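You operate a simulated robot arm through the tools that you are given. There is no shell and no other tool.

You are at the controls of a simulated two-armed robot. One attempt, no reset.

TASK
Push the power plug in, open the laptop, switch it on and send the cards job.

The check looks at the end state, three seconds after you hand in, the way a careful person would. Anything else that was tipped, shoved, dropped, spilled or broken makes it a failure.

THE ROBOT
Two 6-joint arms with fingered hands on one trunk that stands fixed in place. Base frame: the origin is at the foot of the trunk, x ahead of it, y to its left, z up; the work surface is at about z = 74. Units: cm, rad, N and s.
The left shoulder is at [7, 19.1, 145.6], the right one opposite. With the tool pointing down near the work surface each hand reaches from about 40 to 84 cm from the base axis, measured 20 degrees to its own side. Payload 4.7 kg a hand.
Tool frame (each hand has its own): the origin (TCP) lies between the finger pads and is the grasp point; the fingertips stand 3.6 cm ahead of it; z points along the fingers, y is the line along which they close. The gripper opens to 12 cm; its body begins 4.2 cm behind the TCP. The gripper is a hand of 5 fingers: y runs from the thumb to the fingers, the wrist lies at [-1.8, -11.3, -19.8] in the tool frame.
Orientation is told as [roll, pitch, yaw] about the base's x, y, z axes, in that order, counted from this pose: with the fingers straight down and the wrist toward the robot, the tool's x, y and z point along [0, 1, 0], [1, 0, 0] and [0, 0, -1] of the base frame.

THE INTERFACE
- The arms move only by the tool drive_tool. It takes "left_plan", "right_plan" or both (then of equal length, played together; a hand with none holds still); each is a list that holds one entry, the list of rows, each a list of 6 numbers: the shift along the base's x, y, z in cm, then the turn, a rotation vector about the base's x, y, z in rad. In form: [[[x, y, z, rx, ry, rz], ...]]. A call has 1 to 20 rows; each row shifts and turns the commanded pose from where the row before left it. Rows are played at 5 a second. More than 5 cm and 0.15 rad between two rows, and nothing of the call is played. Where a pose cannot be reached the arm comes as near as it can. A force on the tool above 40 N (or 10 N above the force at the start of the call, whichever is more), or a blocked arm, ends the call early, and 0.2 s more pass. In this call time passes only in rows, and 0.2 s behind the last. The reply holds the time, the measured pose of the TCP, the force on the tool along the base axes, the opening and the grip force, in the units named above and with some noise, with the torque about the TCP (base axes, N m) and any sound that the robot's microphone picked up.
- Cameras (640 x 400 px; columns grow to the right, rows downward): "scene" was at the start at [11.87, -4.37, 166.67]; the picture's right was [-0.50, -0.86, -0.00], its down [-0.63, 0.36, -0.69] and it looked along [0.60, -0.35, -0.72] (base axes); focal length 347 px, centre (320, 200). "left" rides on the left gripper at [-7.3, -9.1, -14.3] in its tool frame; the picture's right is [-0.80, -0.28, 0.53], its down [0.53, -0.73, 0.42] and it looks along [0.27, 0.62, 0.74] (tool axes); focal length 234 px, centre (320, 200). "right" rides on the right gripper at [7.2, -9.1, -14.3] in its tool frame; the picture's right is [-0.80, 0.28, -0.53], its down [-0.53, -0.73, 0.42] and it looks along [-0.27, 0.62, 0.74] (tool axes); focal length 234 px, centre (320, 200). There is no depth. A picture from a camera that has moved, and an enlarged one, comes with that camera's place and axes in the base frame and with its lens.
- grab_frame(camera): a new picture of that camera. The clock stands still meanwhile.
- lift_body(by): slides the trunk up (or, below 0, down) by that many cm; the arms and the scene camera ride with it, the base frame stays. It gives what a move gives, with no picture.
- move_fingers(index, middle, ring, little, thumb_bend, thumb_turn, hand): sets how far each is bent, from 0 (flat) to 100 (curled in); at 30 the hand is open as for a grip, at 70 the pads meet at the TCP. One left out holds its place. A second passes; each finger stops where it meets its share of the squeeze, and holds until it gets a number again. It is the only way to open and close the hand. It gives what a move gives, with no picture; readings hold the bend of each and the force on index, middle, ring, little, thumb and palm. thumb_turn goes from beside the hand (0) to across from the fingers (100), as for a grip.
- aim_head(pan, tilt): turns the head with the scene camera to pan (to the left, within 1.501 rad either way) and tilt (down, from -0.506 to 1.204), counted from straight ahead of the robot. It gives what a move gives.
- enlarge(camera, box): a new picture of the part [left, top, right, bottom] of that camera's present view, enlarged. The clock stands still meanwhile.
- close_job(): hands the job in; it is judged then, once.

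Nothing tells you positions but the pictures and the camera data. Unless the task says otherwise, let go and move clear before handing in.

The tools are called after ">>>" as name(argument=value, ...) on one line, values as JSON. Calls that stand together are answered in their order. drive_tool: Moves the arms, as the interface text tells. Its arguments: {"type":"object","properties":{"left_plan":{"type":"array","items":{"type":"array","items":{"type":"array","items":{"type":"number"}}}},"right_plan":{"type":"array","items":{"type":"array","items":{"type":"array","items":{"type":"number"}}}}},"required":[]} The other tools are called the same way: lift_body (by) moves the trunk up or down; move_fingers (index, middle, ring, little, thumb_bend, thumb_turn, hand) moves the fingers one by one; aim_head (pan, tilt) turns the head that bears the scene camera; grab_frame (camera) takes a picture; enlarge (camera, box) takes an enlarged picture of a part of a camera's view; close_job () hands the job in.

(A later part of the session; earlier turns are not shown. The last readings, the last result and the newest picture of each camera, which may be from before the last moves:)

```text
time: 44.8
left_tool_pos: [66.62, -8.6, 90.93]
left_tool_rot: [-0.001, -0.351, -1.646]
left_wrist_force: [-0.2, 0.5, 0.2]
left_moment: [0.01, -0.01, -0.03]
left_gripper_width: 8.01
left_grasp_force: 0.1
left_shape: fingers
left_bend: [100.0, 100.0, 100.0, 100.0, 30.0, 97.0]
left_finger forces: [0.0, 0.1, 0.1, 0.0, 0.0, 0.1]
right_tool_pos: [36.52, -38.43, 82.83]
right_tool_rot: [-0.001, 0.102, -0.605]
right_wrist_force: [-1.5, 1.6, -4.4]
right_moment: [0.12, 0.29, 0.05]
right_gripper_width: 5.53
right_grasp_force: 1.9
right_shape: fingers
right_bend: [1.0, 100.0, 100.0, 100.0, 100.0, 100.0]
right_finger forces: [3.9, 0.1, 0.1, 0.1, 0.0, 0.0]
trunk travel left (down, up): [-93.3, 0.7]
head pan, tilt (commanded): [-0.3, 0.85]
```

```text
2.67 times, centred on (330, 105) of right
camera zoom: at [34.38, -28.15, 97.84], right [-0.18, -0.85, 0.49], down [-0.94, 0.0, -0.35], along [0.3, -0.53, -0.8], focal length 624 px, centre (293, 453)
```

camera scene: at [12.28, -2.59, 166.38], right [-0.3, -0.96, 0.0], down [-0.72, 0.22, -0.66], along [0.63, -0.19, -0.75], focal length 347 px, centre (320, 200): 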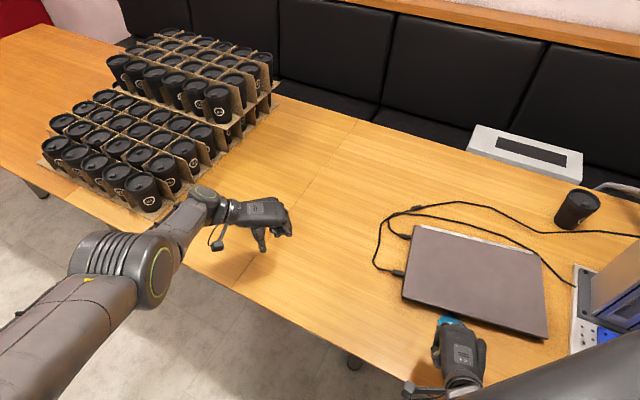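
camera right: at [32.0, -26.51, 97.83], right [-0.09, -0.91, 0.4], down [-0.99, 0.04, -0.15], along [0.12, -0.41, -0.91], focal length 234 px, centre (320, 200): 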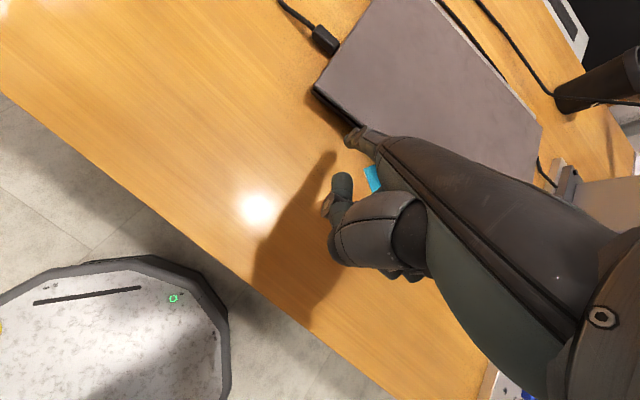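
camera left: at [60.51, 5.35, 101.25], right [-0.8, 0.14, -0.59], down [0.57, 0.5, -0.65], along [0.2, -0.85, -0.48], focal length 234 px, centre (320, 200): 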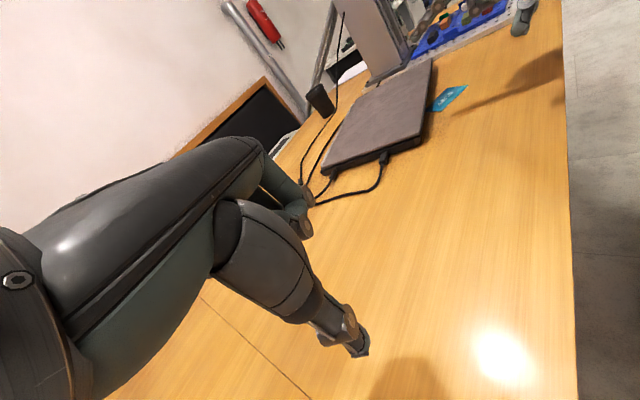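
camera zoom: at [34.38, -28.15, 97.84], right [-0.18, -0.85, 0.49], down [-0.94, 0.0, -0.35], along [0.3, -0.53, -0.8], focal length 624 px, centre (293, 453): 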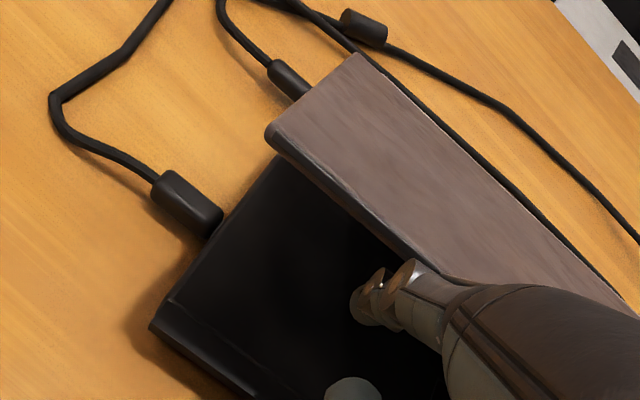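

Now the lid rests on the finger with a mainly vertical force (4.4 N). Lifting along the lid's arc.

>>> drive_tool(right_plan=[[[0.19, -0.13, 0.6, 0, 0, 0], [0.19, -0.13, 0.6, 0, 0, 0], [0.21, -0.147, 0.6, 0, 0, 0], [0.21, -0.147, 0.6, 0, 0, 0], [0.24, -0.166, 0.58, 0, 0, 0], [0.24, -0.166, 0.58, 0, 0, 0]]])

>>> enlarge(camera="left", box=[320, 20, 500, 150])

>>> enlarge(camera="scene", box=[390, 200, 560, 360])

```text
time: 46.2
left_tool_pos: [66.76, -8.68, 91.03]
left_tool_rot: [0.0, -0.351, -1.647]
left_wrist_force: [0.8, 0.7, -0.2]
left_moment: [0.01, 0.02, -0.01]
left_gripper_width: 8.0
left_grasp_force: 0.0
left_shape: fingers
left_bend: [100.0, 100.0, 100.0, 100.0, 30.0, 97.0]
left_finger forces: [0.0, 0.1, 0.0, 0.0, 0.0, 0.0]
right_tool_pos: [37.78, -39.47, 86.48]
right_tool_rot: [0.002, 0.1, -0.604]
right_wrist_force: [-4.1, 1.3, -1.6]
right_moment: [0.06, 0.09, -0.02]
right_gripper_width: 5.52
right_grasp_force: 2.0
right_shape: fingers
right_bend: [1.0, 100.0, 100.0, 100.0, 100.0, 100.0]
right_finger forces: [4.3, 0.1, 0.0, 0.0, 0.0, 0.1]
trunk travel left (down, up): [-93.3, 0.7]
head pan, tilt (commanded): [-0.3, 0.85]
```

```text
3.08 times, centred on (410, 85) of left
camera zoom: at [60.5, 5.34, 101.26], right [-0.8, 0.14, -0.59], down [0.57, 0.5, -0.65], along [0.2, -0.85, -0.48], focal length 720 px, centre (43, 554)
```

zoom: 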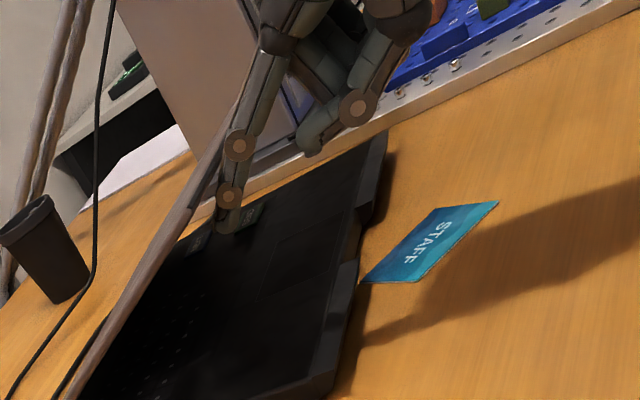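

```text
2.50 times, centred on (475, 280) of scene
camera zoom: at [12.38, -2.62, 166.37], right [-0.3, -0.96, 0.0], down [-0.72, 0.22, -0.66], along [0.63, -0.19, -0.75], focal length 869 px, centre (-68, 0)
```

zoom: 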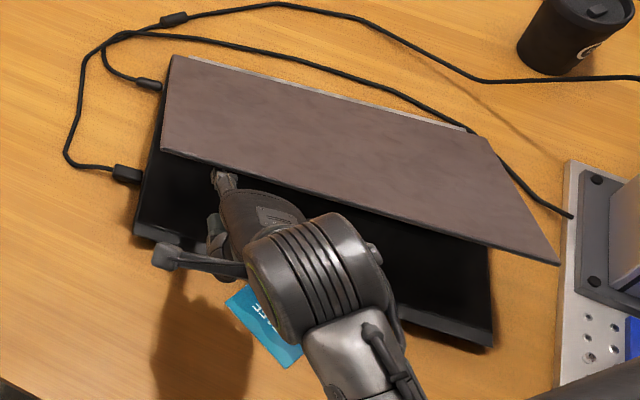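

The lid is near 30° and the base is not moving. Continuing upward along the arc.

>>> drive_tool(right_plan=[[[0.26, -0.18, 0.57, 0, 0, 0], [0.26, -0.18, 0.57, 0, 0, 0], [0.28, -0.194, 0.55, 0, 0, 0], [0.29, -0.2, 0.55, 0, 0, 0], [0.31, -0.214, 0.53, 0, 0, 0], [0.31, -0.214, 0.53, 0, 0, 0]]])

>>> enlarge(camera="left", box=[320, 20, 500, 150])

>>> enlarge(camera="scene", box=[390, 200, 560, 360])

```text
time: 47.6
left_tool_pos: [66.67, -8.74, 90.92]
left_tool_rot: [0.0, -0.351, -1.649]
left_wrist_force: [-0.3, -0.2, -0.2]
left_moment: [-0.05, -0.02, -0.01]
left_gripper_width: 8.04
left_grasp_force: 0.0
left_shape: fingers
left_bend: [100.0, 100.0, 100.0, 100.0, 30.0, 97.0]
left_finger forces: [0.0, 0.0, 0.0, 0.0, 0.0, 0.0]
right_tool_pos: [39.59, -40.68, 89.7]
right_tool_rot: [0.0, 0.1, -0.604]
right_wrist_force: [-3.6, 0.9, -1.7]
right_moment: [0.03, 0.08, -0.1]
right_gripper_width: 5.53
right_grasp_force: 2.2
right_shape: fingers
right_bend: [1.0, 100.0, 100.0, 100.0, 100.0, 100.0]
right_finger forces: [3.8, 0.0, 0.1, 0.1, 0.0, 0.0]
trunk travel left (down, up): [-93.3, 0.7]
head pan, tilt (commanded): [-0.3, 0.85]
```

```text
3.08 times, centred on (410, 85) of left
camera zoom: at [60.5, 5.33, 101.26], right [-0.8, 0.14, -0.59], down [0.57, 0.5, -0.65], along [0.2, -0.85, -0.48], focal length 720 px, centre (43, 554)
```

zoom: 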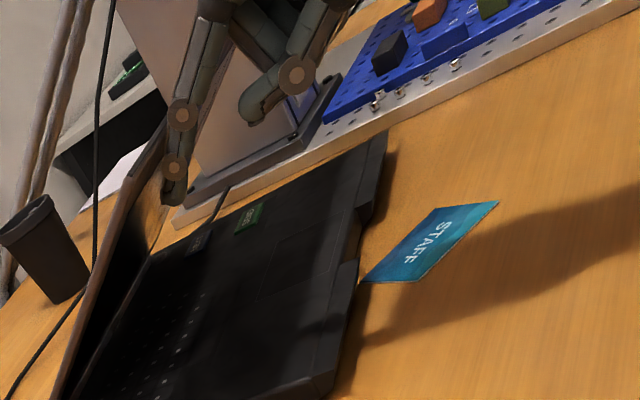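

```text
2.50 times, centred on (475, 280) of scene
camera zoom: at [12.38, -2.64, 166.37], right [-0.3, -0.96, 0.0], down [-0.72, 0.22, -0.66], along [0.63, -0.19, -0.75], focal length 869 px, centre (-68, 0)
```

zoom: 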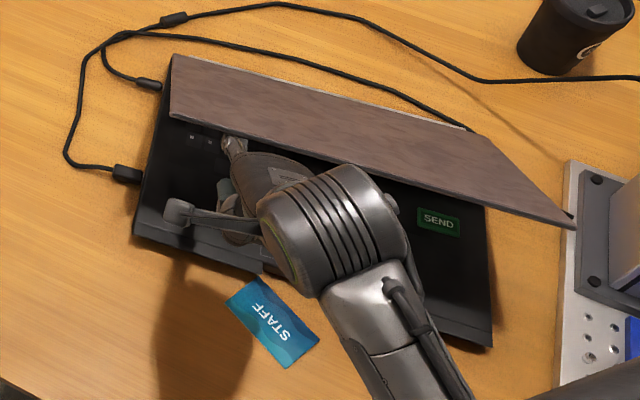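

A green SEND key is visible on the base. The lid is around 45°; continuing the arc.

>>> drive_tool(right_plan=[[[0.741, -0.511, 0.87, 0, 0, 0], [0.774, -0.534, 0.825, 0, 0, 0], [0.807, -0.557, 0.777, 0, 0, 0], [0.839, -0.579, 0.727, 0, 0, 0]]])

>>> enlarge(camera="left", box=[300, 20, 480, 150])

>>> enlarge(camera="scene", box=[390, 200, 560, 360])

```text
time: 48.6
left_tool_pos: [66.8, -8.7, 90.95]
left_tool_rot: [0.001, -0.351, -1.646]
left_wrist_force: [-0.6, 0.0, 0.3]
left_moment: [0.02, 0.0, -0.01]
left_gripper_width: 8.01
left_grasp_force: 0.1
left_shape: fingers
left_bend: [100.0, 100.0, 100.0, 100.0, 30.0, 97.0]
left_finger forces: [0.0, 0.0, 0.0, 0.0, 0.0, 0.0]
right_tool_pos: [42.8, -42.9, 92.84]
right_tool_rot: [0.0, 0.099, -0.605]
right_wrist_force: [-2.2, 1.2, -1.0]
right_moment: [0.01, 0.02, 0.05]
right_gripper_width: 5.63
right_grasp_force: 1.9
right_shape: fingers
right_bend: [1.0, 100.0, 100.0, 100.0, 100.0, 100.0]
right_finger forces: [2.8, 0.1, 0.0, 0.1, 0.0, 0.0]
trunk travel left (down, up): [-93.3, 0.7]
head pan, tilt (commanded): [-0.3, 0.85]
```

```text
3.08 times, centred on (390, 85) of left
camera zoom: at [60.54, 5.32, 101.23], right [-0.8, 0.14, -0.59], down [0.57, 0.5, -0.65], along [0.2, -0.85, -0.48], focal length 720 px, centre (105, 554)
```

zoom: 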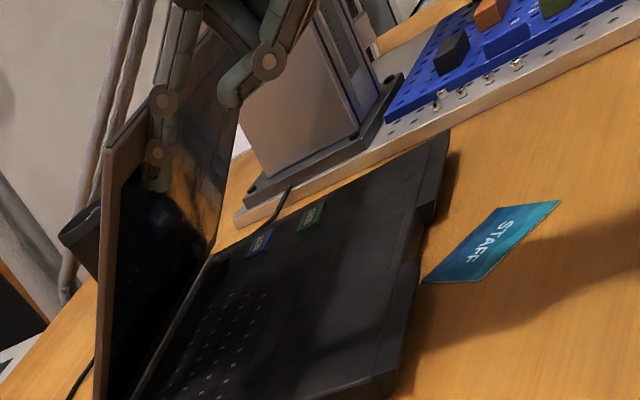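

```text
2.50 times, centred on (475, 280) of scene
camera zoom: at [12.44, -2.66, 166.36], right [-0.3, -0.96, 0.0], down [-0.72, 0.22, -0.66], along [0.63, -0.19, -0.75], focal length 869 px, centre (-68, 0)
```

zoom: 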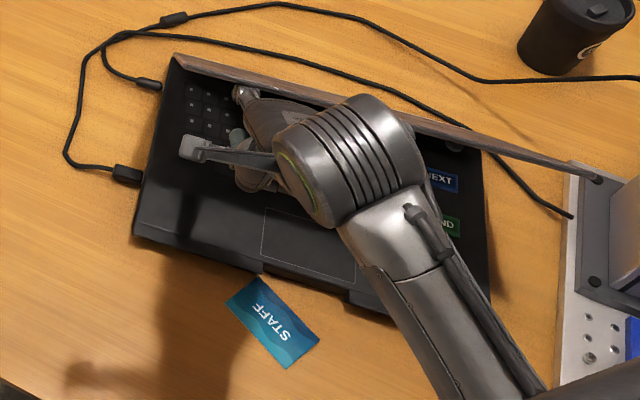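

The lid is at about 50° and keys NEXT and SEND are visible on the right of the base. Continuing the opening arc.

>>> drive_tool(right_plan=[[[0.695, -0.48, 0.705, 0, 0, 0], [0.723, -0.499, 0.662, 0, 0, 0], [0.75, -0.517, 0.617, 0, 0, 0], [0.774, -0.534, 0.571, 0, 0, 0], [0.797, -0.55, 0.523, 0, 0, 0], [0.817, -0.564, 0.474, 0, 0, 0]]])

>>> grab_frame(camera="left")

>>> enlarge(camera="scene", box=[390, 180, 560, 340])

```text
time: 50.0
left_tool_pos: [66.67, -8.6, 91.1]
left_tool_rot: [0.0, -0.35, -1.648]
left_wrist_force: [-0.1, 0.4, 0.0]
left_moment: [0.0, -0.02, 0.01]
left_gripper_width: 8.0
left_grasp_force: 0.1
left_shape: fingers
left_bend: [100.0, 100.0, 100.0, 100.0, 30.0, 97.0]
left_finger forces: [0.0, 0.0, 0.0, 0.0, 0.0, 0.1]
right_tool_pos: [47.28, -45.99, 96.49]
right_tool_rot: [0.001, 0.099, -0.605]
right_wrist_force: [-2.4, 1.6, 0.0]
right_moment: [0.05, 0.08, -0.06]
right_gripper_width: 5.48
right_grasp_force: 1.5
right_shape: fingers
right_bend: [1.0, 100.0, 100.0, 100.0, 100.0, 100.0]
right_finger forces: [3.2, 0.1, 0.0, 0.0, 0.0, 0.0]
trunk travel left (down, up): [-93.3, 0.7]
head pan, tilt (commanded): [-0.3, 0.85]
```

```text
taken
camera left: at [60.52, 5.33, 101.25], right [-0.8, 0.14, -0.59], down [0.57, 0.5, -0.65], along [0.2, -0.85, -0.48], focal length 234 px, centre (320, 200)
```

left: 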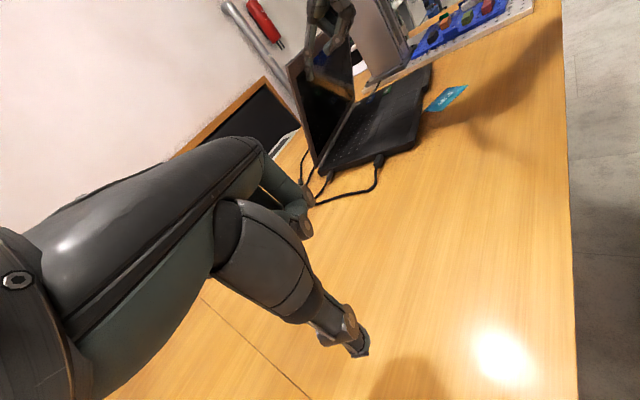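

```text
2.50 times, centred on (475, 260) of scene
camera zoom: at [12.4, -2.65, 166.36], right [-0.3, -0.96, 0.0], down [-0.72, 0.22, -0.66], along [0.63, -0.19, -0.75], focal length 869 px, centre (-68, 50)
```

zoom: 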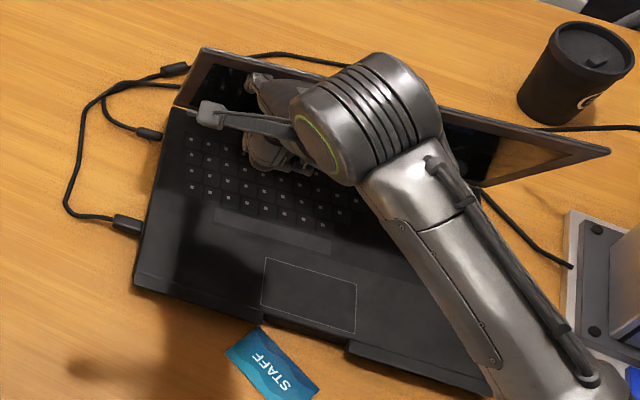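

The lid is around 70° with low force. Continuing past vertical.

>>> drive_tool(right_plan=[[[0.836, -0.577, 0.424, 0, 0, 0], [0.852, -0.588, 0.373, 0, 0, 0], [0.866, -0.598, 0.32, 0, 0, 0], [0.878, -0.606, 0.267, 0, 0, 0], [0.888, -0.613, 0.214, 0, 0, 0], [0.895, -0.618, 0.16, 0, 0, 0]]])

>>> enlarge(camera="left", box=[230, 10, 470, 190])

>>> enlarge(camera="scene", box=[390, 180, 560, 340])

```text
time: 51.4
left_tool_pos: [66.78, -8.73, 91.03]
left_tool_rot: [0.0, -0.35, -1.648]
left_wrist_force: [0.0, 0.8, -0.2]
left_moment: [-0.04, 0.0, 0.0]
left_gripper_width: 8.02
left_grasp_force: 0.1
left_shape: fingers
left_bend: [100.0, 100.0, 100.0, 100.0, 30.0, 97.0]
left_finger forces: [0.0, 0.0, 0.1, 0.1, 0.0, 0.0]
right_tool_pos: [52.55, -49.55, 98.11]
right_tool_rot: [0.0, 0.099, -0.602]
right_wrist_force: [-3.0, 0.5, -0.9]
right_moment: [0.05, 0.06, -0.11]
right_gripper_width: 5.47
right_grasp_force: 1.5
right_shape: fingers
right_bend: [1.0, 100.0, 100.0, 100.0, 100.0, 100.0]
right_finger forces: [2.7, 0.0, 0.1, 0.0, 0.1, 0.1]
trunk travel left (down, up): [-93.3, 0.7]
head pan, tilt (commanded): [-0.3, 0.85]
```

```text
2.22 times, centred on (350, 100) of left
camera zoom: at [60.52, 5.33, 101.25], right [-0.8, 0.14, -0.59], down [0.57, 0.5, -0.65], along [0.2, -0.85, -0.48], focal length 520 px, centre (253, 422)
```

zoom: 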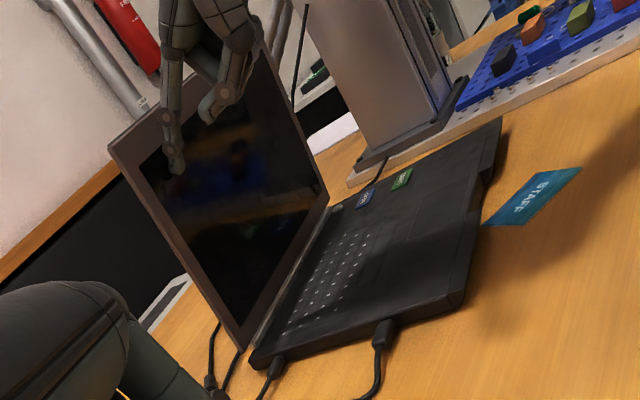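

```text
2.50 times, centred on (475, 260) of scene
camera zoom: at [12.4, -2.64, 166.36], right [-0.3, -0.96, 0.0], down [-0.72, 0.22, -0.66], along [0.63, -0.19, -0.75], focal length 869 px, centre (-68, 50)
```

zoom: 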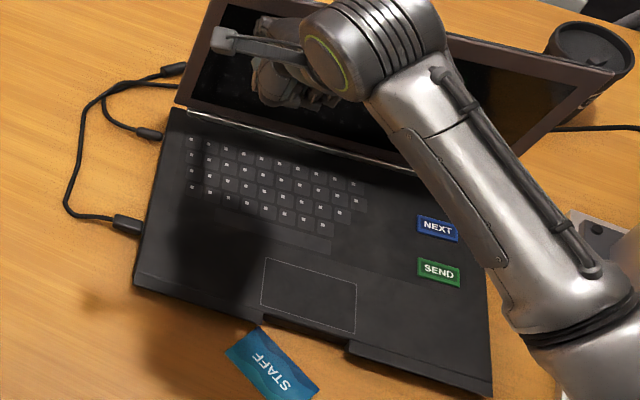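

The lid is near vertical. A few more rows to take it to about 100–105°.

>>> drive_tool(right_plan=[[[0.9, -0.622, 0.105, 0, 0, 0], [0.904, -0.624, 0.05, 0, 0, 0], [0.905, -0.625, 0, 0, 0, 0], [0.905, -0.625, -0.06, 0, 0, 0], [0.9, -0.621, -0.115, 0, 0, 0]]])

>>> enlarge(camera="left", box=[230, 10, 470, 190])

>>> enlarge(camera="scene", box=[390, 180, 560, 340])

```text
time: 52.6
left_tool_pos: [66.78, -8.68, 91.08]
left_tool_rot: [0.001, -0.352, -1.645]
left_wrist_force: [1.2, -0.2, -0.1]
left_moment: [-0.04, 0.01, 0.0]
left_gripper_width: 7.99
left_grasp_force: 0.0
left_shape: fingers
left_bend: [100.0, 100.0, 100.0, 100.0, 30.0, 97.0]
left_finger forces: [0.1, 0.0, 0.0, 0.0, 0.0, 0.0]
right_tool_pos: [57.04, -52.64, 98.04]
right_tool_rot: [-0.002, 0.101, -0.604]
right_wrist_force: [-2.8, 1.0, 0.3]
right_moment: [-0.01, 0.04, -0.06]
right_gripper_width: 5.59
right_grasp_force: 1.1
right_shape: fingers
right_bend: [1.0, 100.0, 100.0, 100.0, 100.0, 100.0]
right_finger forces: [1.7, 0.1, 0.0, 0.0, 0.0, 0.0]
trunk travel left (down, up): [-93.3, 0.7]
head pan, tilt (commanded): [-0.3, 0.85]
```

```text
2.22 times, centred on (350, 100) of left
camera zoom: at [60.53, 5.34, 101.24], right [-0.8, 0.14, -0.59], down [0.57, 0.5, -0.65], along [0.2, -0.85, -0.48], focal length 520 px, centre (253, 422)
```

zoom: 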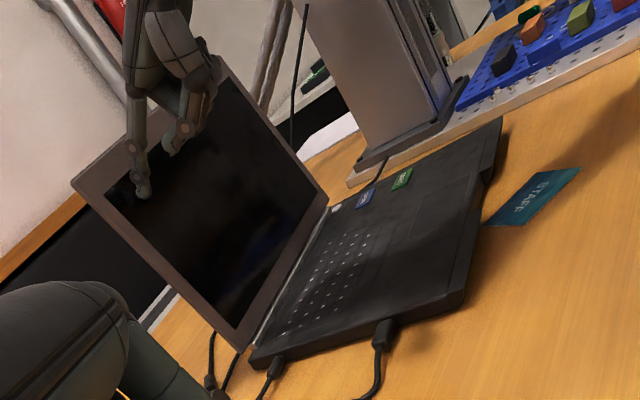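

```text
2.50 times, centred on (475, 260) of scene
camera zoom: at [12.43, -2.63, 166.36], right [-0.3, -0.96, 0.0], down [-0.72, 0.22, -0.66], along [0.63, -0.19, -0.75], focal length 869 px, centre (-68, 50)
```

zoom: 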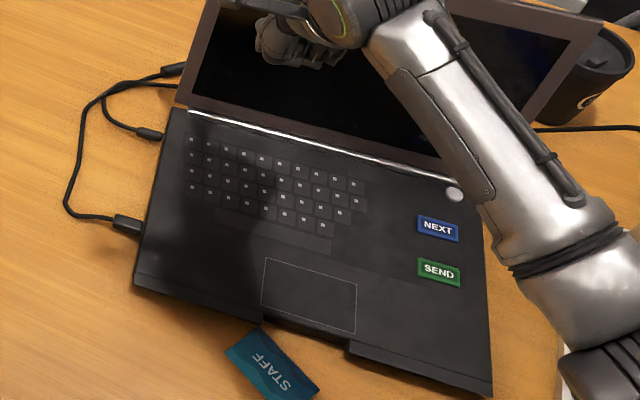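

The lid is at about 95°. A few more small rows for a comfortable angle, then I'll back away.

>>> drive_tool(right_plan=[[[0.9, -0.621, -0.1, 0, 0, 0], [0.89, -0.615, -0.15, 0, 0, 0], [0.6, -0.415, -0.12, 0, 0, 0]]])

>>> drive_tool(right_plan=[[[-0.8, 0.55, 0.1, 0, 0, 0], [-1.6, 1.1, 0.1, 0, 0, 0], [-2.5, 1.7, 0, 0, 0, 0], [-3.3, 2.3, 0, 0, 0, 0], [-3.3, 2.3, 0, 0, 0, 0], [-3.3, 2.3, 0, 0, 0, 0], [-3.3, 2.3, 0, 0, 0, 0], [-3.3, 2.3, 0, 0, 0, 0]]])

>>> grab_frame(camera="scene")

>>> enlarge(camera="left", box=[230, 10, 470, 190])

```text
time: 53.4
left_tool_pos: [66.69, -8.64, 90.95]
left_tool_rot: [0.001, -0.352, -1.646]
left_wrist_force: [0.0, 0.6, 0.4]
left_moment: [-0.01, 0.03, 0.0]
left_gripper_width: 8.01
left_grasp_force: 0.1
left_shape: fingers
left_bend: [100.0, 100.0, 100.0, 100.0, 30.0, 97.0]
left_finger forces: [0.1, 0.0, 0.1, 0.0, 0.0, 0.0]
right_tool_pos: [59.48, -54.23, 97.8]
right_tool_rot: [0.002, 0.099, -0.604]
right_wrist_force: [-1.7, 1.4, -0.5]
right_moment: [0.05, 0.05, -0.02]
right_gripper_width: 5.58
right_grasp_force: 0.3
right_shape: fingers
right_bend: [1.0, 100.0, 100.0, 100.0, 100.0, 100.0]
right_finger forces: [1.5, 0.1, 0.1, 0.0, 0.1, 0.0]
trunk travel left (down, up): [-93.3, 0.7]
head pan, tilt (commanded): [-0.3, 0.85]
```

```text
time: 55.2
left_tool_pos: [66.62, -8.57, 91.11]
left_tool_rot: [0.003, -0.354, -1.648]
left_wrist_force: [0.5, 0.2, -0.6]
left_moment: [0.01, -0.03, 0.02]
left_gripper_width: 8.0
left_grasp_force: 0.1
left_shape: fingers
left_bend: [100.0, 100.0, 100.0, 100.0, 30.0, 97.0]
left_finger forces: [0.0, 0.0, 0.1, 0.0, 0.1, 0.0]
right_tool_pos: [37.84, -39.39, 98.08]
right_tool_rot: [-0.001, 0.098, -0.604]
right_wrist_force: [-1.3, 0.2, 0.3]
right_moment: [-0.01, -0.04, -0.01]
right_gripper_width: 5.71
right_grasp_force: 0.1
right_shape: fingers
right_bend: [0.0, 100.0, 100.0, 100.0, 100.0, 100.0]
right_finger forces: [0.0, 0.0, 0.1, 0.0, 0.0, 0.0]
trunk travel left (down, up): [-93.3, 0.7]
head pan, tilt (commanded): [-0.3, 0.85]
```

```text
taken
camera scene: at [12.21, -2.43, 166.39], right [-0.3, -0.96, 0.0], down [-0.72, 0.22, -0.66], along [0.63, -0.2, -0.75], focal length 347 px, centre (320, 200)
```

scene: 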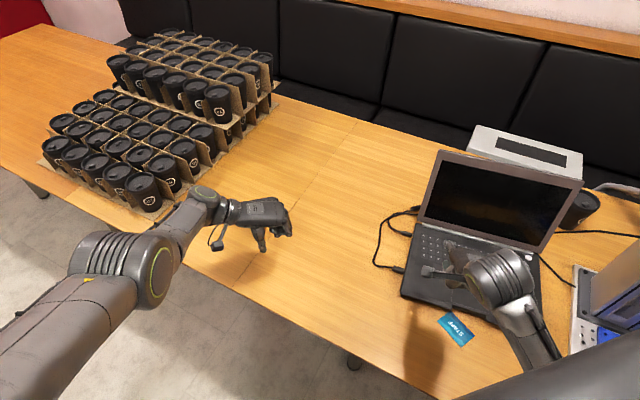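

```text
2.22 times, centred on (350, 100) of left
camera zoom: at [60.4, 5.47, 101.33], right [-0.79, 0.14, -0.59], down [0.57, 0.5, -0.65], along [0.2, -0.86, -0.48], focal length 520 px, centre (253, 422)
```

zoom: 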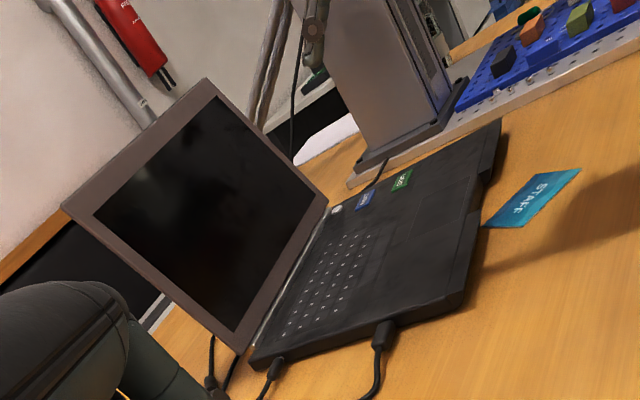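

The lid stays open at about 100°. I'll move the right hand aside to view the keys and screen clearly.

>>> drive_tool(right_plan=[[[-1, 3.5, 1, 0, 0, 0], [-1, 3.5, 1, 0, 0, 0], [-1, 3.5, 1, 0, 0, 0], [-1, 3.5, 1, 0, 0, 0]]])

>>> aim_head(pan=-0.7, tilt=0.8)

>>> grab_frame(camera="scene")

```text
time: 56.3
left_tool_pos: [66.68, -8.83, 90.98]
left_tool_rot: [-0.001, -0.349, -1.649]
left_wrist_force: [-1.1, -0.5, -0.7]
left_moment: [0.05, -0.04, 0.01]
left_gripper_width: 8.0
left_grasp_force: 0.1
left_shape: fingers
left_bend: [100.0, 100.0, 100.0, 100.0, 30.0, 97.0]
left_finger forces: [0.0, 0.1, 0.0, 0.0, 0.0, 0.1]
right_tool_pos: [34.79, -33.25, 101.87]
right_tool_rot: [-0.185, -0.02, -0.538]
right_wrist_force: [0.4, 0.0, -0.6]
right_moment: [0.03, 0.01, 0.0]
right_gripper_width: 5.73
right_grasp_force: 0.1
right_shape: fingers
right_bend: [0.0, 100.0, 100.0, 100.0, 100.0, 100.0]
right_finger forces: [0.1, 0.0, 0.0, 0.1, 0.0, 0.1]
right hand out of reach, approached as far as the arm can: row 4
trunk travel left (down, up): [-93.3, 0.7]
head pan, tilt (commanded): [-0.3, 0.85]
stopped in row 4 (right hand): the arm was blocked; the commanded pose is now the measured one
```

```text
time: 57.2
left_tool_pos: [66.91, -8.58, 90.99]
left_tool_rot: [0.0, -0.352, -1.648]
left_wrist_force: [0.3, -0.3, -0.5]
left_moment: [0.02, -0.01, 0.01]
left_gripper_width: 8.01
left_grasp_force: 0.0
left_shape: fingers
left_bend: [100.0, 100.0, 100.0, 100.0, 30.0, 97.0]
left_finger forces: [0.0, 0.0, 0.0, 0.1, 0.0, 0.0]
right_tool_pos: [34.97, -33.1, 101.9]
right_tool_rot: [-0.187, -0.023, -0.537]
right_wrist_force: [-0.2, 0.6, 0.2]
right_moment: [-0.01, 0.0, -0.02]
right_gripper_width: 5.7
right_grasp_force: 0.3
right_shape: fingers
right_bend: [0.0, 100.0, 100.0, 100.0, 100.0, 100.0]
right_finger forces: [0.0, 0.0, 0.1, 0.1, 0.0, 0.0]
trunk travel left (down, up): [-93.3, 0.7]
head pan, tilt (commanded): [-0.7, 0.799]
```

```text
taken
camera scene: at [11.14, -5.44, 166.77], right [-0.64, -0.77, 0.0], down [-0.55, 0.46, -0.7], along [0.53, -0.45, -0.72], focal length 347 px, centre (320, 200)
```

scene: 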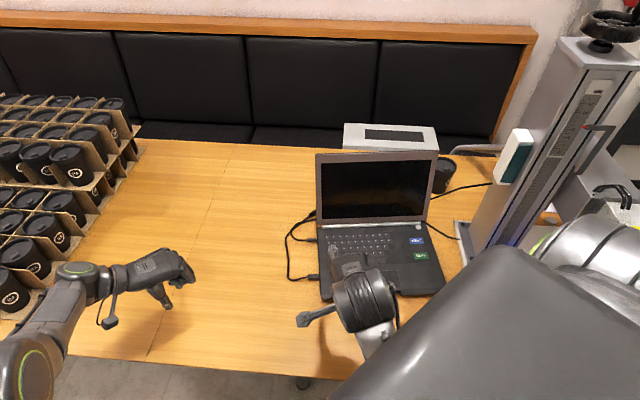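

The right arm met a limit in the last row. I'll check the area around the right elbow and the machine for contact, and look at the laptop keys.

>>> enlarge(camera="scene", box=[430, 0, 640, 300])

>>> enlarge(camera="scene", box=[290, 140, 480, 310])

>>> enlarge(camera="scene", box=[380, 205, 450, 295])

```text
1.33 times, centred on (535, 150) of scene
camera zoom: at [11.14, -5.44, 166.77], right [-0.64, -0.77, 0.0], down [-0.55, 0.46, -0.7], along [0.53, -0.45, -0.72], focal length 463 px, centre (33, 267)
```

zoom: 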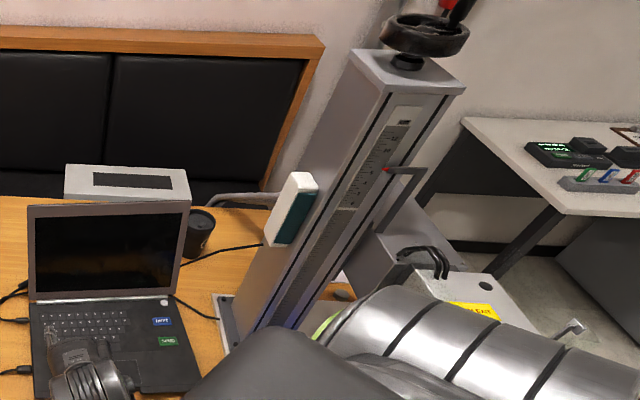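

```text
2.35 times, centred on (385, 225) of scene
camera zoom: at [11.14, -5.44, 166.77], right [-0.64, -0.77, 0.0], down [-0.55, 0.46, -0.7], along [0.53, -0.45, -0.72], focal length 818 px, centre (167, 141)
```

zoom: 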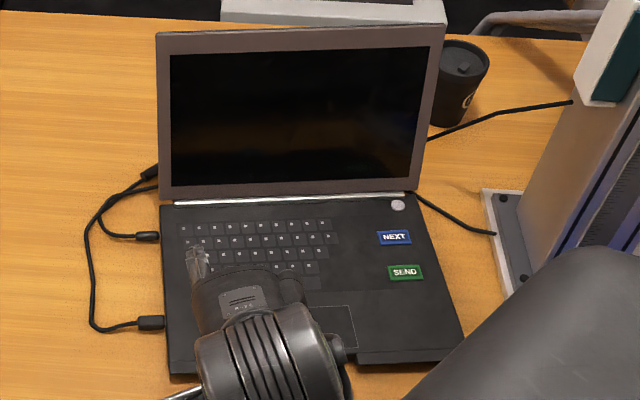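

```text
4.44 times, centred on (415, 250) of scene
camera zoom: at [11.14, -5.44, 166.77], right [-0.64, -0.77, 0.0], down [-0.55, 0.46, -0.7], along [0.53, -0.45, -0.72], focal length 1544 px, centre (-102, -22)
```

zoom: 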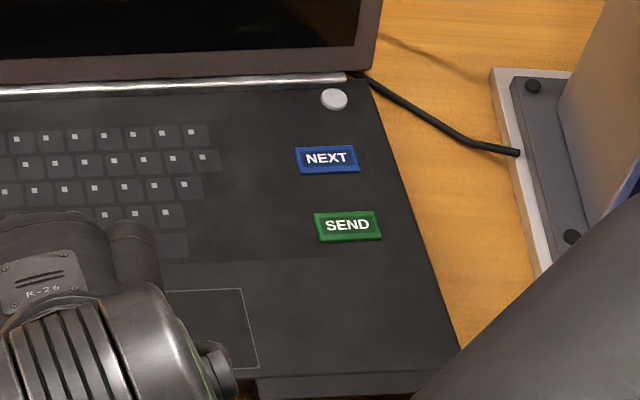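

I see the round silver power button at the back right (about (47.5, -79.6)), NEXT at (44.1, -74.6) and SEND at (39.5, -71.1); the screen is dark. I'll bring the right hand round to the right side, fixing its orientation and keeping it high.

>>> drive_tool(right_plan=[[[-0.4, -3.8, 0.4, 0.08, -0.048, 0], [-0.4, -3.8, 0.4, 0.08, -0.048, 0], [-0.4, -3.8, 0.4, 0, 0, -0.13], [-0.4, -3.8, 0.4, 0, 0, -0.13], [-0.4, -3.8, 0.4, 0, 0, 0]]])

>>> drive_tool(right_plan=[[[0.5, -3.5, -0.5, 0.084, 0.082, 0], [0.5, -3.5, -0.5, 0.084, 0.082, 0], [0.5, -3.5, -0.5, 0.084, 0.082, 0], [0.5, -3.5, -0.5, 0.084, 0.082, 0]]])

>>> grab_frame(camera="scene")

>>> grab_frame(camera="right")

```text
time: 58.4
left_tool_pos: [66.69, -8.7, 90.96]
left_tool_rot: [0.0, -0.351, -1.648]
left_wrist_force: [-0.6, -0.7, 0.2]
left_moment: [0.0, -0.01, 0.03]
left_gripper_width: 8.03
left_grasp_force: 0.1
left_shape: fingers
left_bend: [100.0, 100.0, 100.0, 100.0, 30.0, 97.0]
left_finger forces: [0.0, 0.1, 0.1, 0.1, 0.0, 0.0]
right_tool_pos: [33.33, -52.37, 103.22]
right_tool_rot: [0.004, -0.022, -0.804]
right_wrist_force: [0.3, 0.4, 0.6]
right_moment: [-0.01, 0.02, 0.01]
right_gripper_width: 5.71
right_grasp_force: 0.1
right_shape: fingers
right_bend: [0.0, 100.0, 100.0, 100.0, 100.0, 100.0]
right_finger forces: [0.0, 0.1, 0.0, 0.1, 0.1, 0.0]
right hand out of reach, approached as far as the arm can: row 1
trunk travel left (down, up): [-93.3, 0.7]
head pan, tilt (commanded): [-0.7, 0.799]
```

```text
time: 59.4
left_tool_pos: [66.84, -8.8, 90.81]
left_tool_rot: [-0.001, -0.347, -1.647]
left_wrist_force: [0.9, -0.7, -0.1]
left_moment: [0.04, 0.04, 0.01]
left_gripper_width: 8.0
left_grasp_force: 0.0
left_shape: fingers
left_bend: [100.0, 100.0, 100.0, 100.0, 30.0, 97.0]
left_finger forces: [0.0, 0.1, 0.0, 0.0, 0.1, 0.0]
right_tool_pos: [35.7, -66.35, 101.11]
right_tool_rot: [0.0, 0.453, -0.806]
right_wrist_force: [0.2, -1.1, -0.4]
right_moment: [0.05, -0.01, 0.0]
right_gripper_width: 5.71
right_grasp_force: 0.1
right_shape: fingers
right_bend: [0.0, 100.0, 100.0, 100.0, 100.0, 100.0]
right_finger forces: [0.0, 0.0, 0.0, 0.0, 0.1, 0.0]
trunk travel left (down, up): [-93.3, 0.7]
head pan, tilt (commanded): [-0.7, 0.799]
```

```text
taken
camera scene: at [11.31, -5.75, 166.74], right [-0.64, -0.77, 0.0], down [-0.55, 0.46, -0.7], along [0.53, -0.45, -0.72], focal length 347 px, centre (320, 200)
```

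scene: 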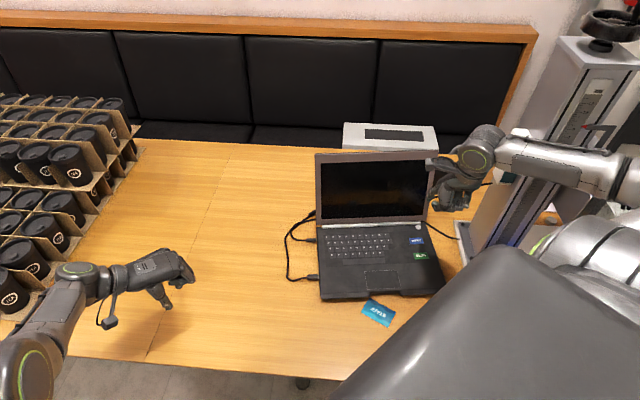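

```text
taken
camera right: at [39.46, -59.82, 117.85], right [-0.25, -0.9, 0.35], down [-0.97, 0.24, -0.06], along [-0.03, -0.36, -0.93], focal length 234 px, centre (320, 200)
```

right: 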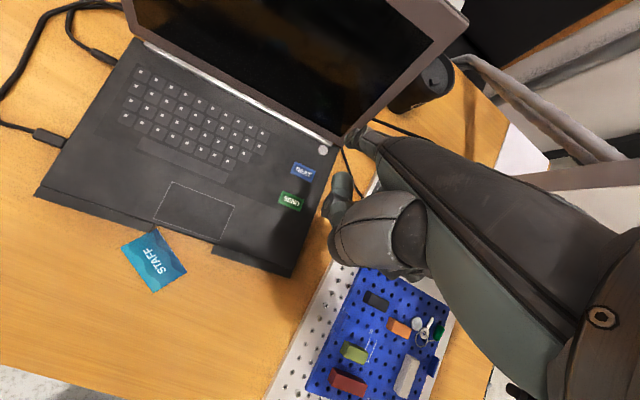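

Excellent view: power button, NEXT and SEND are all in sight next to the fingertip. Zooming in to measure their positions from the hand camera.

>>> enlarge(camera="right", box=[270, 110, 390, 220])

>>> enlarge(camera="scene", box=[380, 140, 500, 300])

```text
3.64 times, centred on (330, 165) of right
camera zoom: at [39.46, -59.82, 117.85], right [-0.25, -0.9, 0.35], down [-0.97, 0.24, -0.06], along [-0.03, -0.36, -0.93], focal length 852 px, centre (284, 327)
```

zoom: 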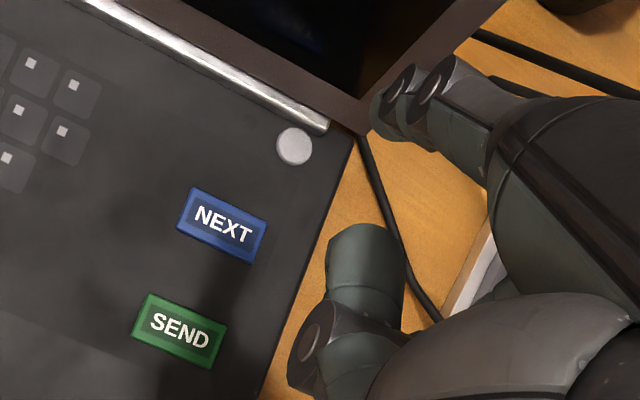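

```text
2.50 times, centred on (440, 220) of scene
camera zoom: at [11.31, -5.75, 166.74], right [-0.64, -0.77, 0.0], down [-0.55, 0.46, -0.7], along [0.53, -0.45, -0.72], focal length 869 px, centre (20, 150)
```

zoom: 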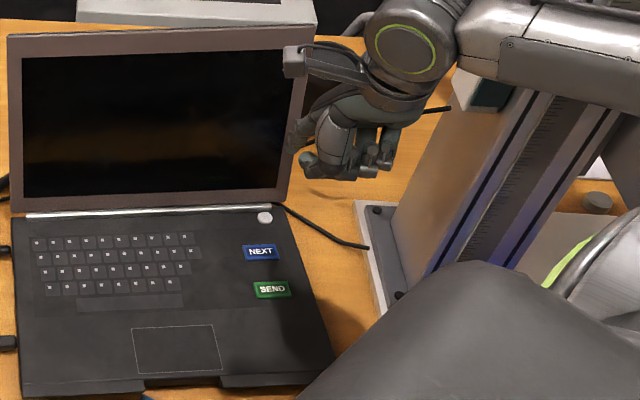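

The two views agree to within a centimetre: power button at about (47.3, -79.2), 2 cm across. I'll bring the index tip above it, staying clear of the screen.

>>> drive_tool(right_plan=[[[1.6, -2.9, -1, 0, 0, 0], [1.6, -2.9, -1, 0, 0, 0], [0, 0, -3, 0, 0, 0], [0, 0, -3, 0, 0, 0], [0, 0, -3, 0, 0, 0], [0, 0, -2, 0, 0, 0]]])

>>> enlarge(camera="right", box=[290, 70, 410, 190])

>>> enlarge(camera="scene", box=[380, 140, 500, 300])

```text
time: 60.8
left_tool_pos: [66.83, -8.61, 90.98]
left_tool_rot: [-0.001, -0.35, -1.647]
left_wrist_force: [0.7, -0.7, 0.6]
left_moment: [-0.01, 0.0, 0.03]
left_gripper_width: 8.0
left_grasp_force: 0.0
left_shape: fingers
left_bend: [100.0, 100.0, 100.0, 100.0, 30.0, 97.0]
left_finger forces: [0.1, 0.0, 0.1, 0.0, 0.0, 0.0]
right_tool_pos: [38.48, -71.91, 88.3]
right_tool_rot: [-0.003, 0.448, -0.802]
right_wrist_force: [0.5, -0.2, -0.1]
right_moment: [0.01, -0.01, -0.02]
right_gripper_width: 5.7
right_grasp_force: 0.0
right_shape: fingers
right_bend: [0.0, 100.0, 100.0, 100.0, 100.0, 100.0]
right_finger forces: [0.0, 0.0, 0.0, 0.0, 0.0, 0.0]
trunk travel left (down, up): [-93.3, 0.7]
head pan, tilt (commanded): [-0.7, 0.799]
```

```text
3.33 times, centred on (350, 130) of right
camera zoom: at [42.46, -65.35, 105.01], right [-0.24, -0.9, 0.35], down [-0.97, 0.24, -0.06], along [-0.03, -0.36, -0.93], focal length 781 px, centre (220, 433)
```

zoom: 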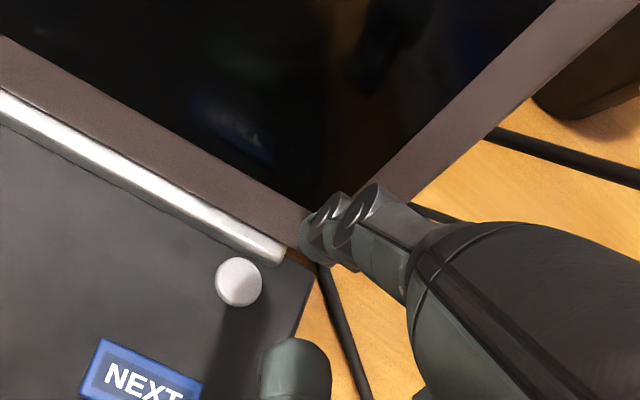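

```text
2.50 times, centred on (440, 220) of scene
camera zoom: at [11.1, -5.52, 166.77], right [-0.64, -0.77, 0.0], down [-0.55, 0.46, -0.7], along [0.53, -0.45, -0.72], focal length 869 px, centre (20, 150)
```

zoom: 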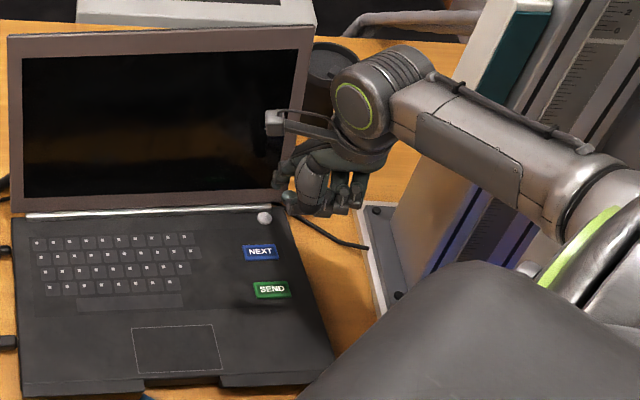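

The tip needs about 1.1 cm more forward to be over the button. Shifting and lowering to about 2 cm above it.

>>> drive_tool(right_plan=[[[0.6, -1.0, -1.5, 0, 0, 0], [0, 0, -2, 0, 0, 0], [0, 0, -1.2, 0, 0, 0]]])

>>> enlarge(camera="right", box=[300, 80, 380, 150])

>>> enlarge(camera="scene", box=[395, 190, 445, 240])

>>> enlarge(camera="left", box=[350, 60, 430, 130])

```text
time: 61.6
left_tool_pos: [66.76, -8.72, 90.91]
left_tool_rot: [-0.001, -0.35, -1.647]
left_wrist_force: [0.0, 0.2, 0.3]
left_moment: [-0.02, 0.01, 0.0]
left_gripper_width: 8.02
left_grasp_force: 0.0
left_shape: fingers
left_bend: [100.0, 100.0, 100.0, 100.0, 30.0, 97.0]
left_finger forces: [0.0, 0.0, 0.0, 0.1, 0.0, 0.0]
right_tool_pos: [39.22, -73.05, 83.56]
right_tool_rot: [-0.001, 0.449, -0.803]
right_wrist_force: [-0.4, 0.7, 0.0]
right_moment: [0.01, -0.01, -0.02]
right_gripper_width: 5.71
right_grasp_force: 0.0
right_shape: fingers
right_bend: [0.0, 100.0, 100.0, 100.0, 100.0, 100.0]
right_finger forces: [0.1, 0.0, 0.1, 0.0, 0.0, 0.0]
trunk travel left (down, up): [-93.3, 0.7]
head pan, tilt (commanded): [-0.7, 0.799]
```

```text
5.71 times, centred on (340, 115) of right
camera zoom: at [43.04, -66.43, 100.35], right [-0.24, -0.9, 0.35], down [-0.97, 0.24, -0.06], along [-0.03, -0.36, -0.93], focal length 1338 px, centre (206, 686)
```

zoom: 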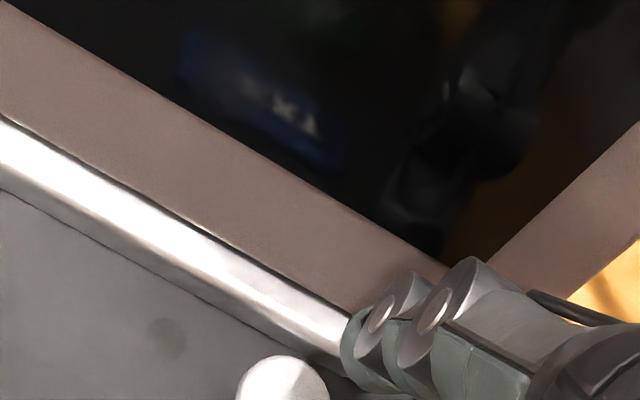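

```text
8.00 times, centred on (420, 215) of scene
camera zoom: at [11.1, -5.51, 166.77], right [-0.64, -0.77, 0.0], down [-0.55, 0.46, -0.7], along [0.53, -0.45, -0.72], focal length 2780 px, centre (-480, 80)
```

zoom: 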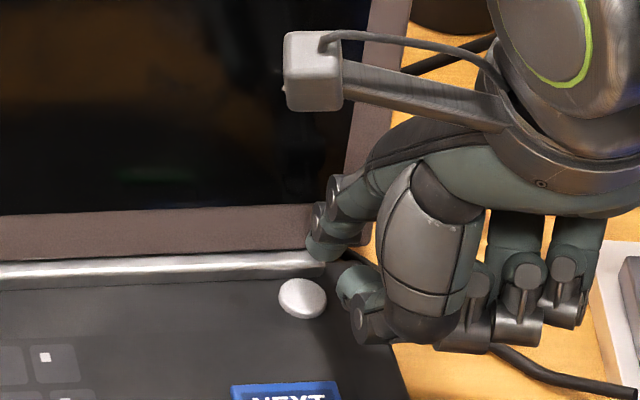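

```text
5.71 times, centred on (390, 95) of left
camera zoom: at [60.52, 5.37, 101.25], right [-0.8, 0.14, -0.59], down [0.57, 0.5, -0.65], along [0.2, -0.85, -0.48], focal length 1338 px, centre (-80, 800)
```

zoom: 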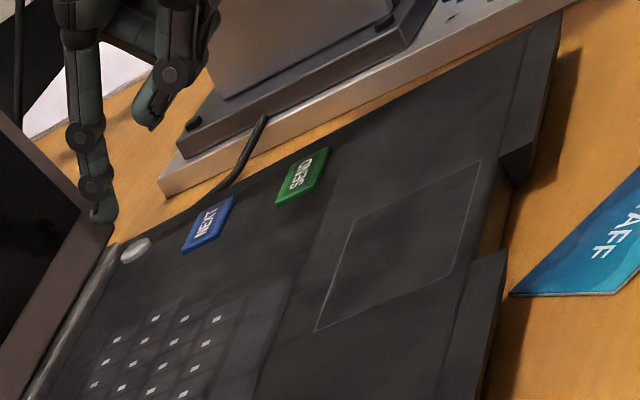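

From three views the tip is within about 0.7 cm of the button centre and 2 cm above it. A small correction, then lowering gently onto the button.

>>> drive_tool(right_plan=[[[0.2, 0.6, -0.5, 0, 0, 0], [0, 0, -0.6, 0, 0, 0]]])

>>> enlarge(camera="scene", box=[395, 190, 445, 240])

>>> enlarge(camera="left", box=[350, 80, 380, 110])

```text
time: 62.2
left_tool_pos: [66.73, -8.63, 90.9]
left_tool_rot: [0.001, -0.35, -1.648]
left_wrist_force: [0.5, 0.3, 0.6]
left_moment: [-0.02, -0.01, 0.03]
left_gripper_width: 8.01
left_grasp_force: 0.1
left_shape: fingers
left_bend: [100.0, 100.0, 100.0, 100.0, 30.0, 97.0]
left_finger forces: [0.1, 0.0, 0.1, 0.0, 0.1, 0.1]
right_tool_pos: [39.4, -72.33, 82.49]
right_tool_rot: [-0.002, 0.447, -0.802]
right_wrist_force: [-0.5, -0.2, -0.2]
right_moment: [-0.03, -0.03, 0.02]
right_gripper_width: 5.71
right_grasp_force: 0.0
right_shape: fingers
right_bend: [0.0, 100.0, 100.0, 100.0, 100.0, 100.0]
right_finger forces: [0.0, 0.0, 0.1, 0.0, 0.0, 0.0]
trunk travel left (down, up): [-93.3, 0.7]
head pan, tilt (commanded): [-0.7, 0.799]
```

```text
8.00 times, centred on (420, 215) of scene
camera zoom: at [11.14, -5.53, 166.76], right [-0.64, -0.77, 0.0], down [-0.55, 0.46, -0.7], along [0.53, -0.45, -0.72], focal length 2780 px, centre (-480, 80)
```

zoom: 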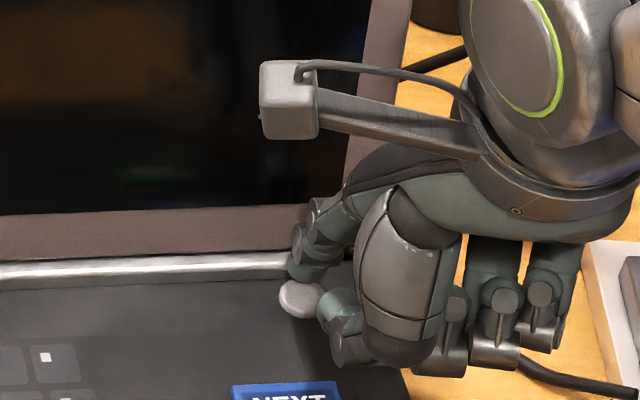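

```text
13.33 times, centred on (365, 95) of left
camera zoom: at [60.54, 5.36, 101.23], right [-0.8, 0.14, -0.59], down [0.57, 0.5, -0.65], along [0.2, -0.85, -0.48], focal length 3122 px, centre (-280, 1600)
```

zoom: 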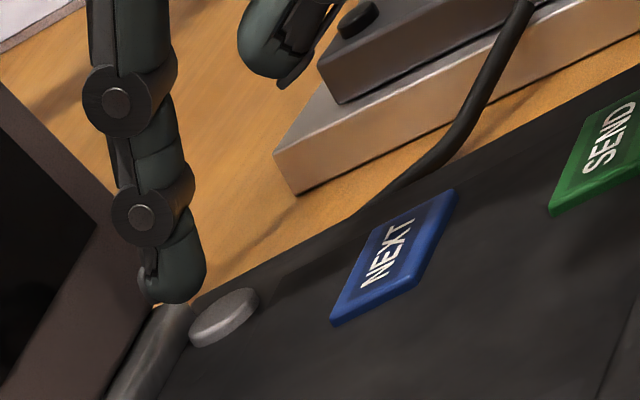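

The tip is about 1 cm above the button, a few millimetres too far forward. Correcting and pressing down in small steps.

>>> drive_tool(right_plan=[[[-0.35, 0.05, -0.3, 0, 0, 0], [0, 0, -0.3, 0, 0, 0]]])

>>> drive_tool(right_plan=[[[0, 0, -0.25, 0, 0, 0]]])

>>> enlarge(camera="left", box=[350, 80, 380, 110])

>>> enlarge(camera="scene", box=[395, 190, 445, 240])

```text
time: 62.8
left_tool_pos: [66.8, -8.61, 90.94]
left_tool_rot: [0.0, -0.35, -1.647]
left_wrist_force: [0.2, -0.4, -0.3]
left_moment: [0.02, -0.01, 0.01]
left_gripper_width: 8.0
left_grasp_force: 0.0
left_shape: fingers
left_bend: [100.0, 100.0, 100.0, 100.0, 30.0, 97.0]
left_finger forces: [0.0, 0.1, 0.0, 0.0, 0.0, 0.0]
right_tool_pos: [39.08, -72.3, 81.71]
right_tool_rot: [-0.003, 0.448, -0.804]
right_wrist_force: [-0.4, -0.3, 0.1]
right_moment: [0.01, 0.03, 0.01]
right_gripper_width: 5.71
right_grasp_force: 0.1
right_shape: fingers
right_bend: [0.0, 100.0, 100.0, 100.0, 100.0, 100.0]
right_finger forces: [0.0, 0.0, 0.0, 0.0, 0.0, 0.1]
trunk travel left (down, up): [-93.3, 0.7]
head pan, tilt (commanded): [-0.7, 0.799]
```

```text
time: 63.2
left_tool_pos: [66.73, -8.61, 90.91]
left_tool_rot: [0.001, -0.352, -1.647]
left_wrist_force: [-0.1, -0.2, -0.6]
left_moment: [0.01, 0.01, 0.05]
left_gripper_width: 7.99
left_grasp_force: 0.0
left_shape: fingers
left_bend: [100.0, 100.0, 100.0, 100.0, 30.0, 97.0]
left_finger forces: [0.0, 0.0, 0.1, 0.1, 0.0, 0.0]
right_tool_pos: [39.15, -72.35, 81.61]
right_tool_rot: [-0.002, 0.45, -0.804]
right_wrist_force: [0.5, 1.2, 1.1]
right_moment: [-0.05, -0.05, 0.0]
right_gripper_width: 5.74
right_grasp_force: 0.1
right_shape: fingers
right_bend: [0.0, 100.0, 100.0, 100.0, 100.0, 100.0]
right_finger forces: [0.6, 0.1, 0.0, 0.1, 0.0, 0.0]
trunk travel left (down, up): [-93.3, 0.7]
head pan, tilt (commanded): [-0.7, 0.799]
```

```text
13.33 times, centred on (365, 95) of left
camera zoom: at [60.52, 5.37, 101.25], right [-0.8, 0.14, -0.59], down [0.57, 0.5, -0.65], along [0.2, -0.85, -0.48], focal length 3122 px, centre (-280, 1600)
```

zoom: 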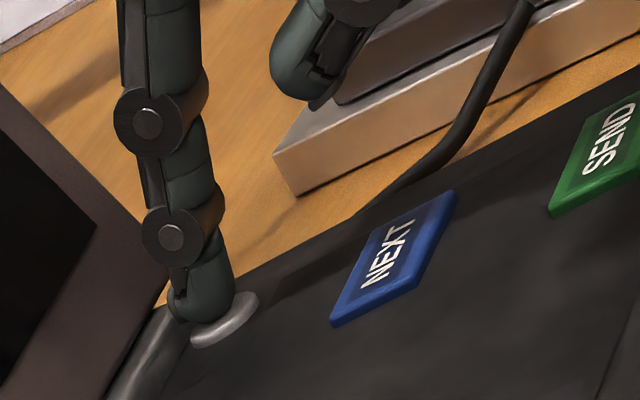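

```text
8.00 times, centred on (420, 215) of scene
camera zoom: at [11.1, -5.51, 166.77], right [-0.64, -0.77, 0.0], down [-0.55, 0.46, -0.7], along [0.53, -0.45, -0.72], focal length 2780 px, centre (-480, 80)
```

zoom: 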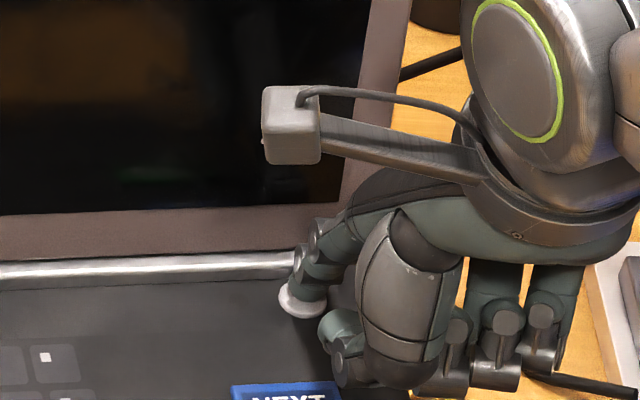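

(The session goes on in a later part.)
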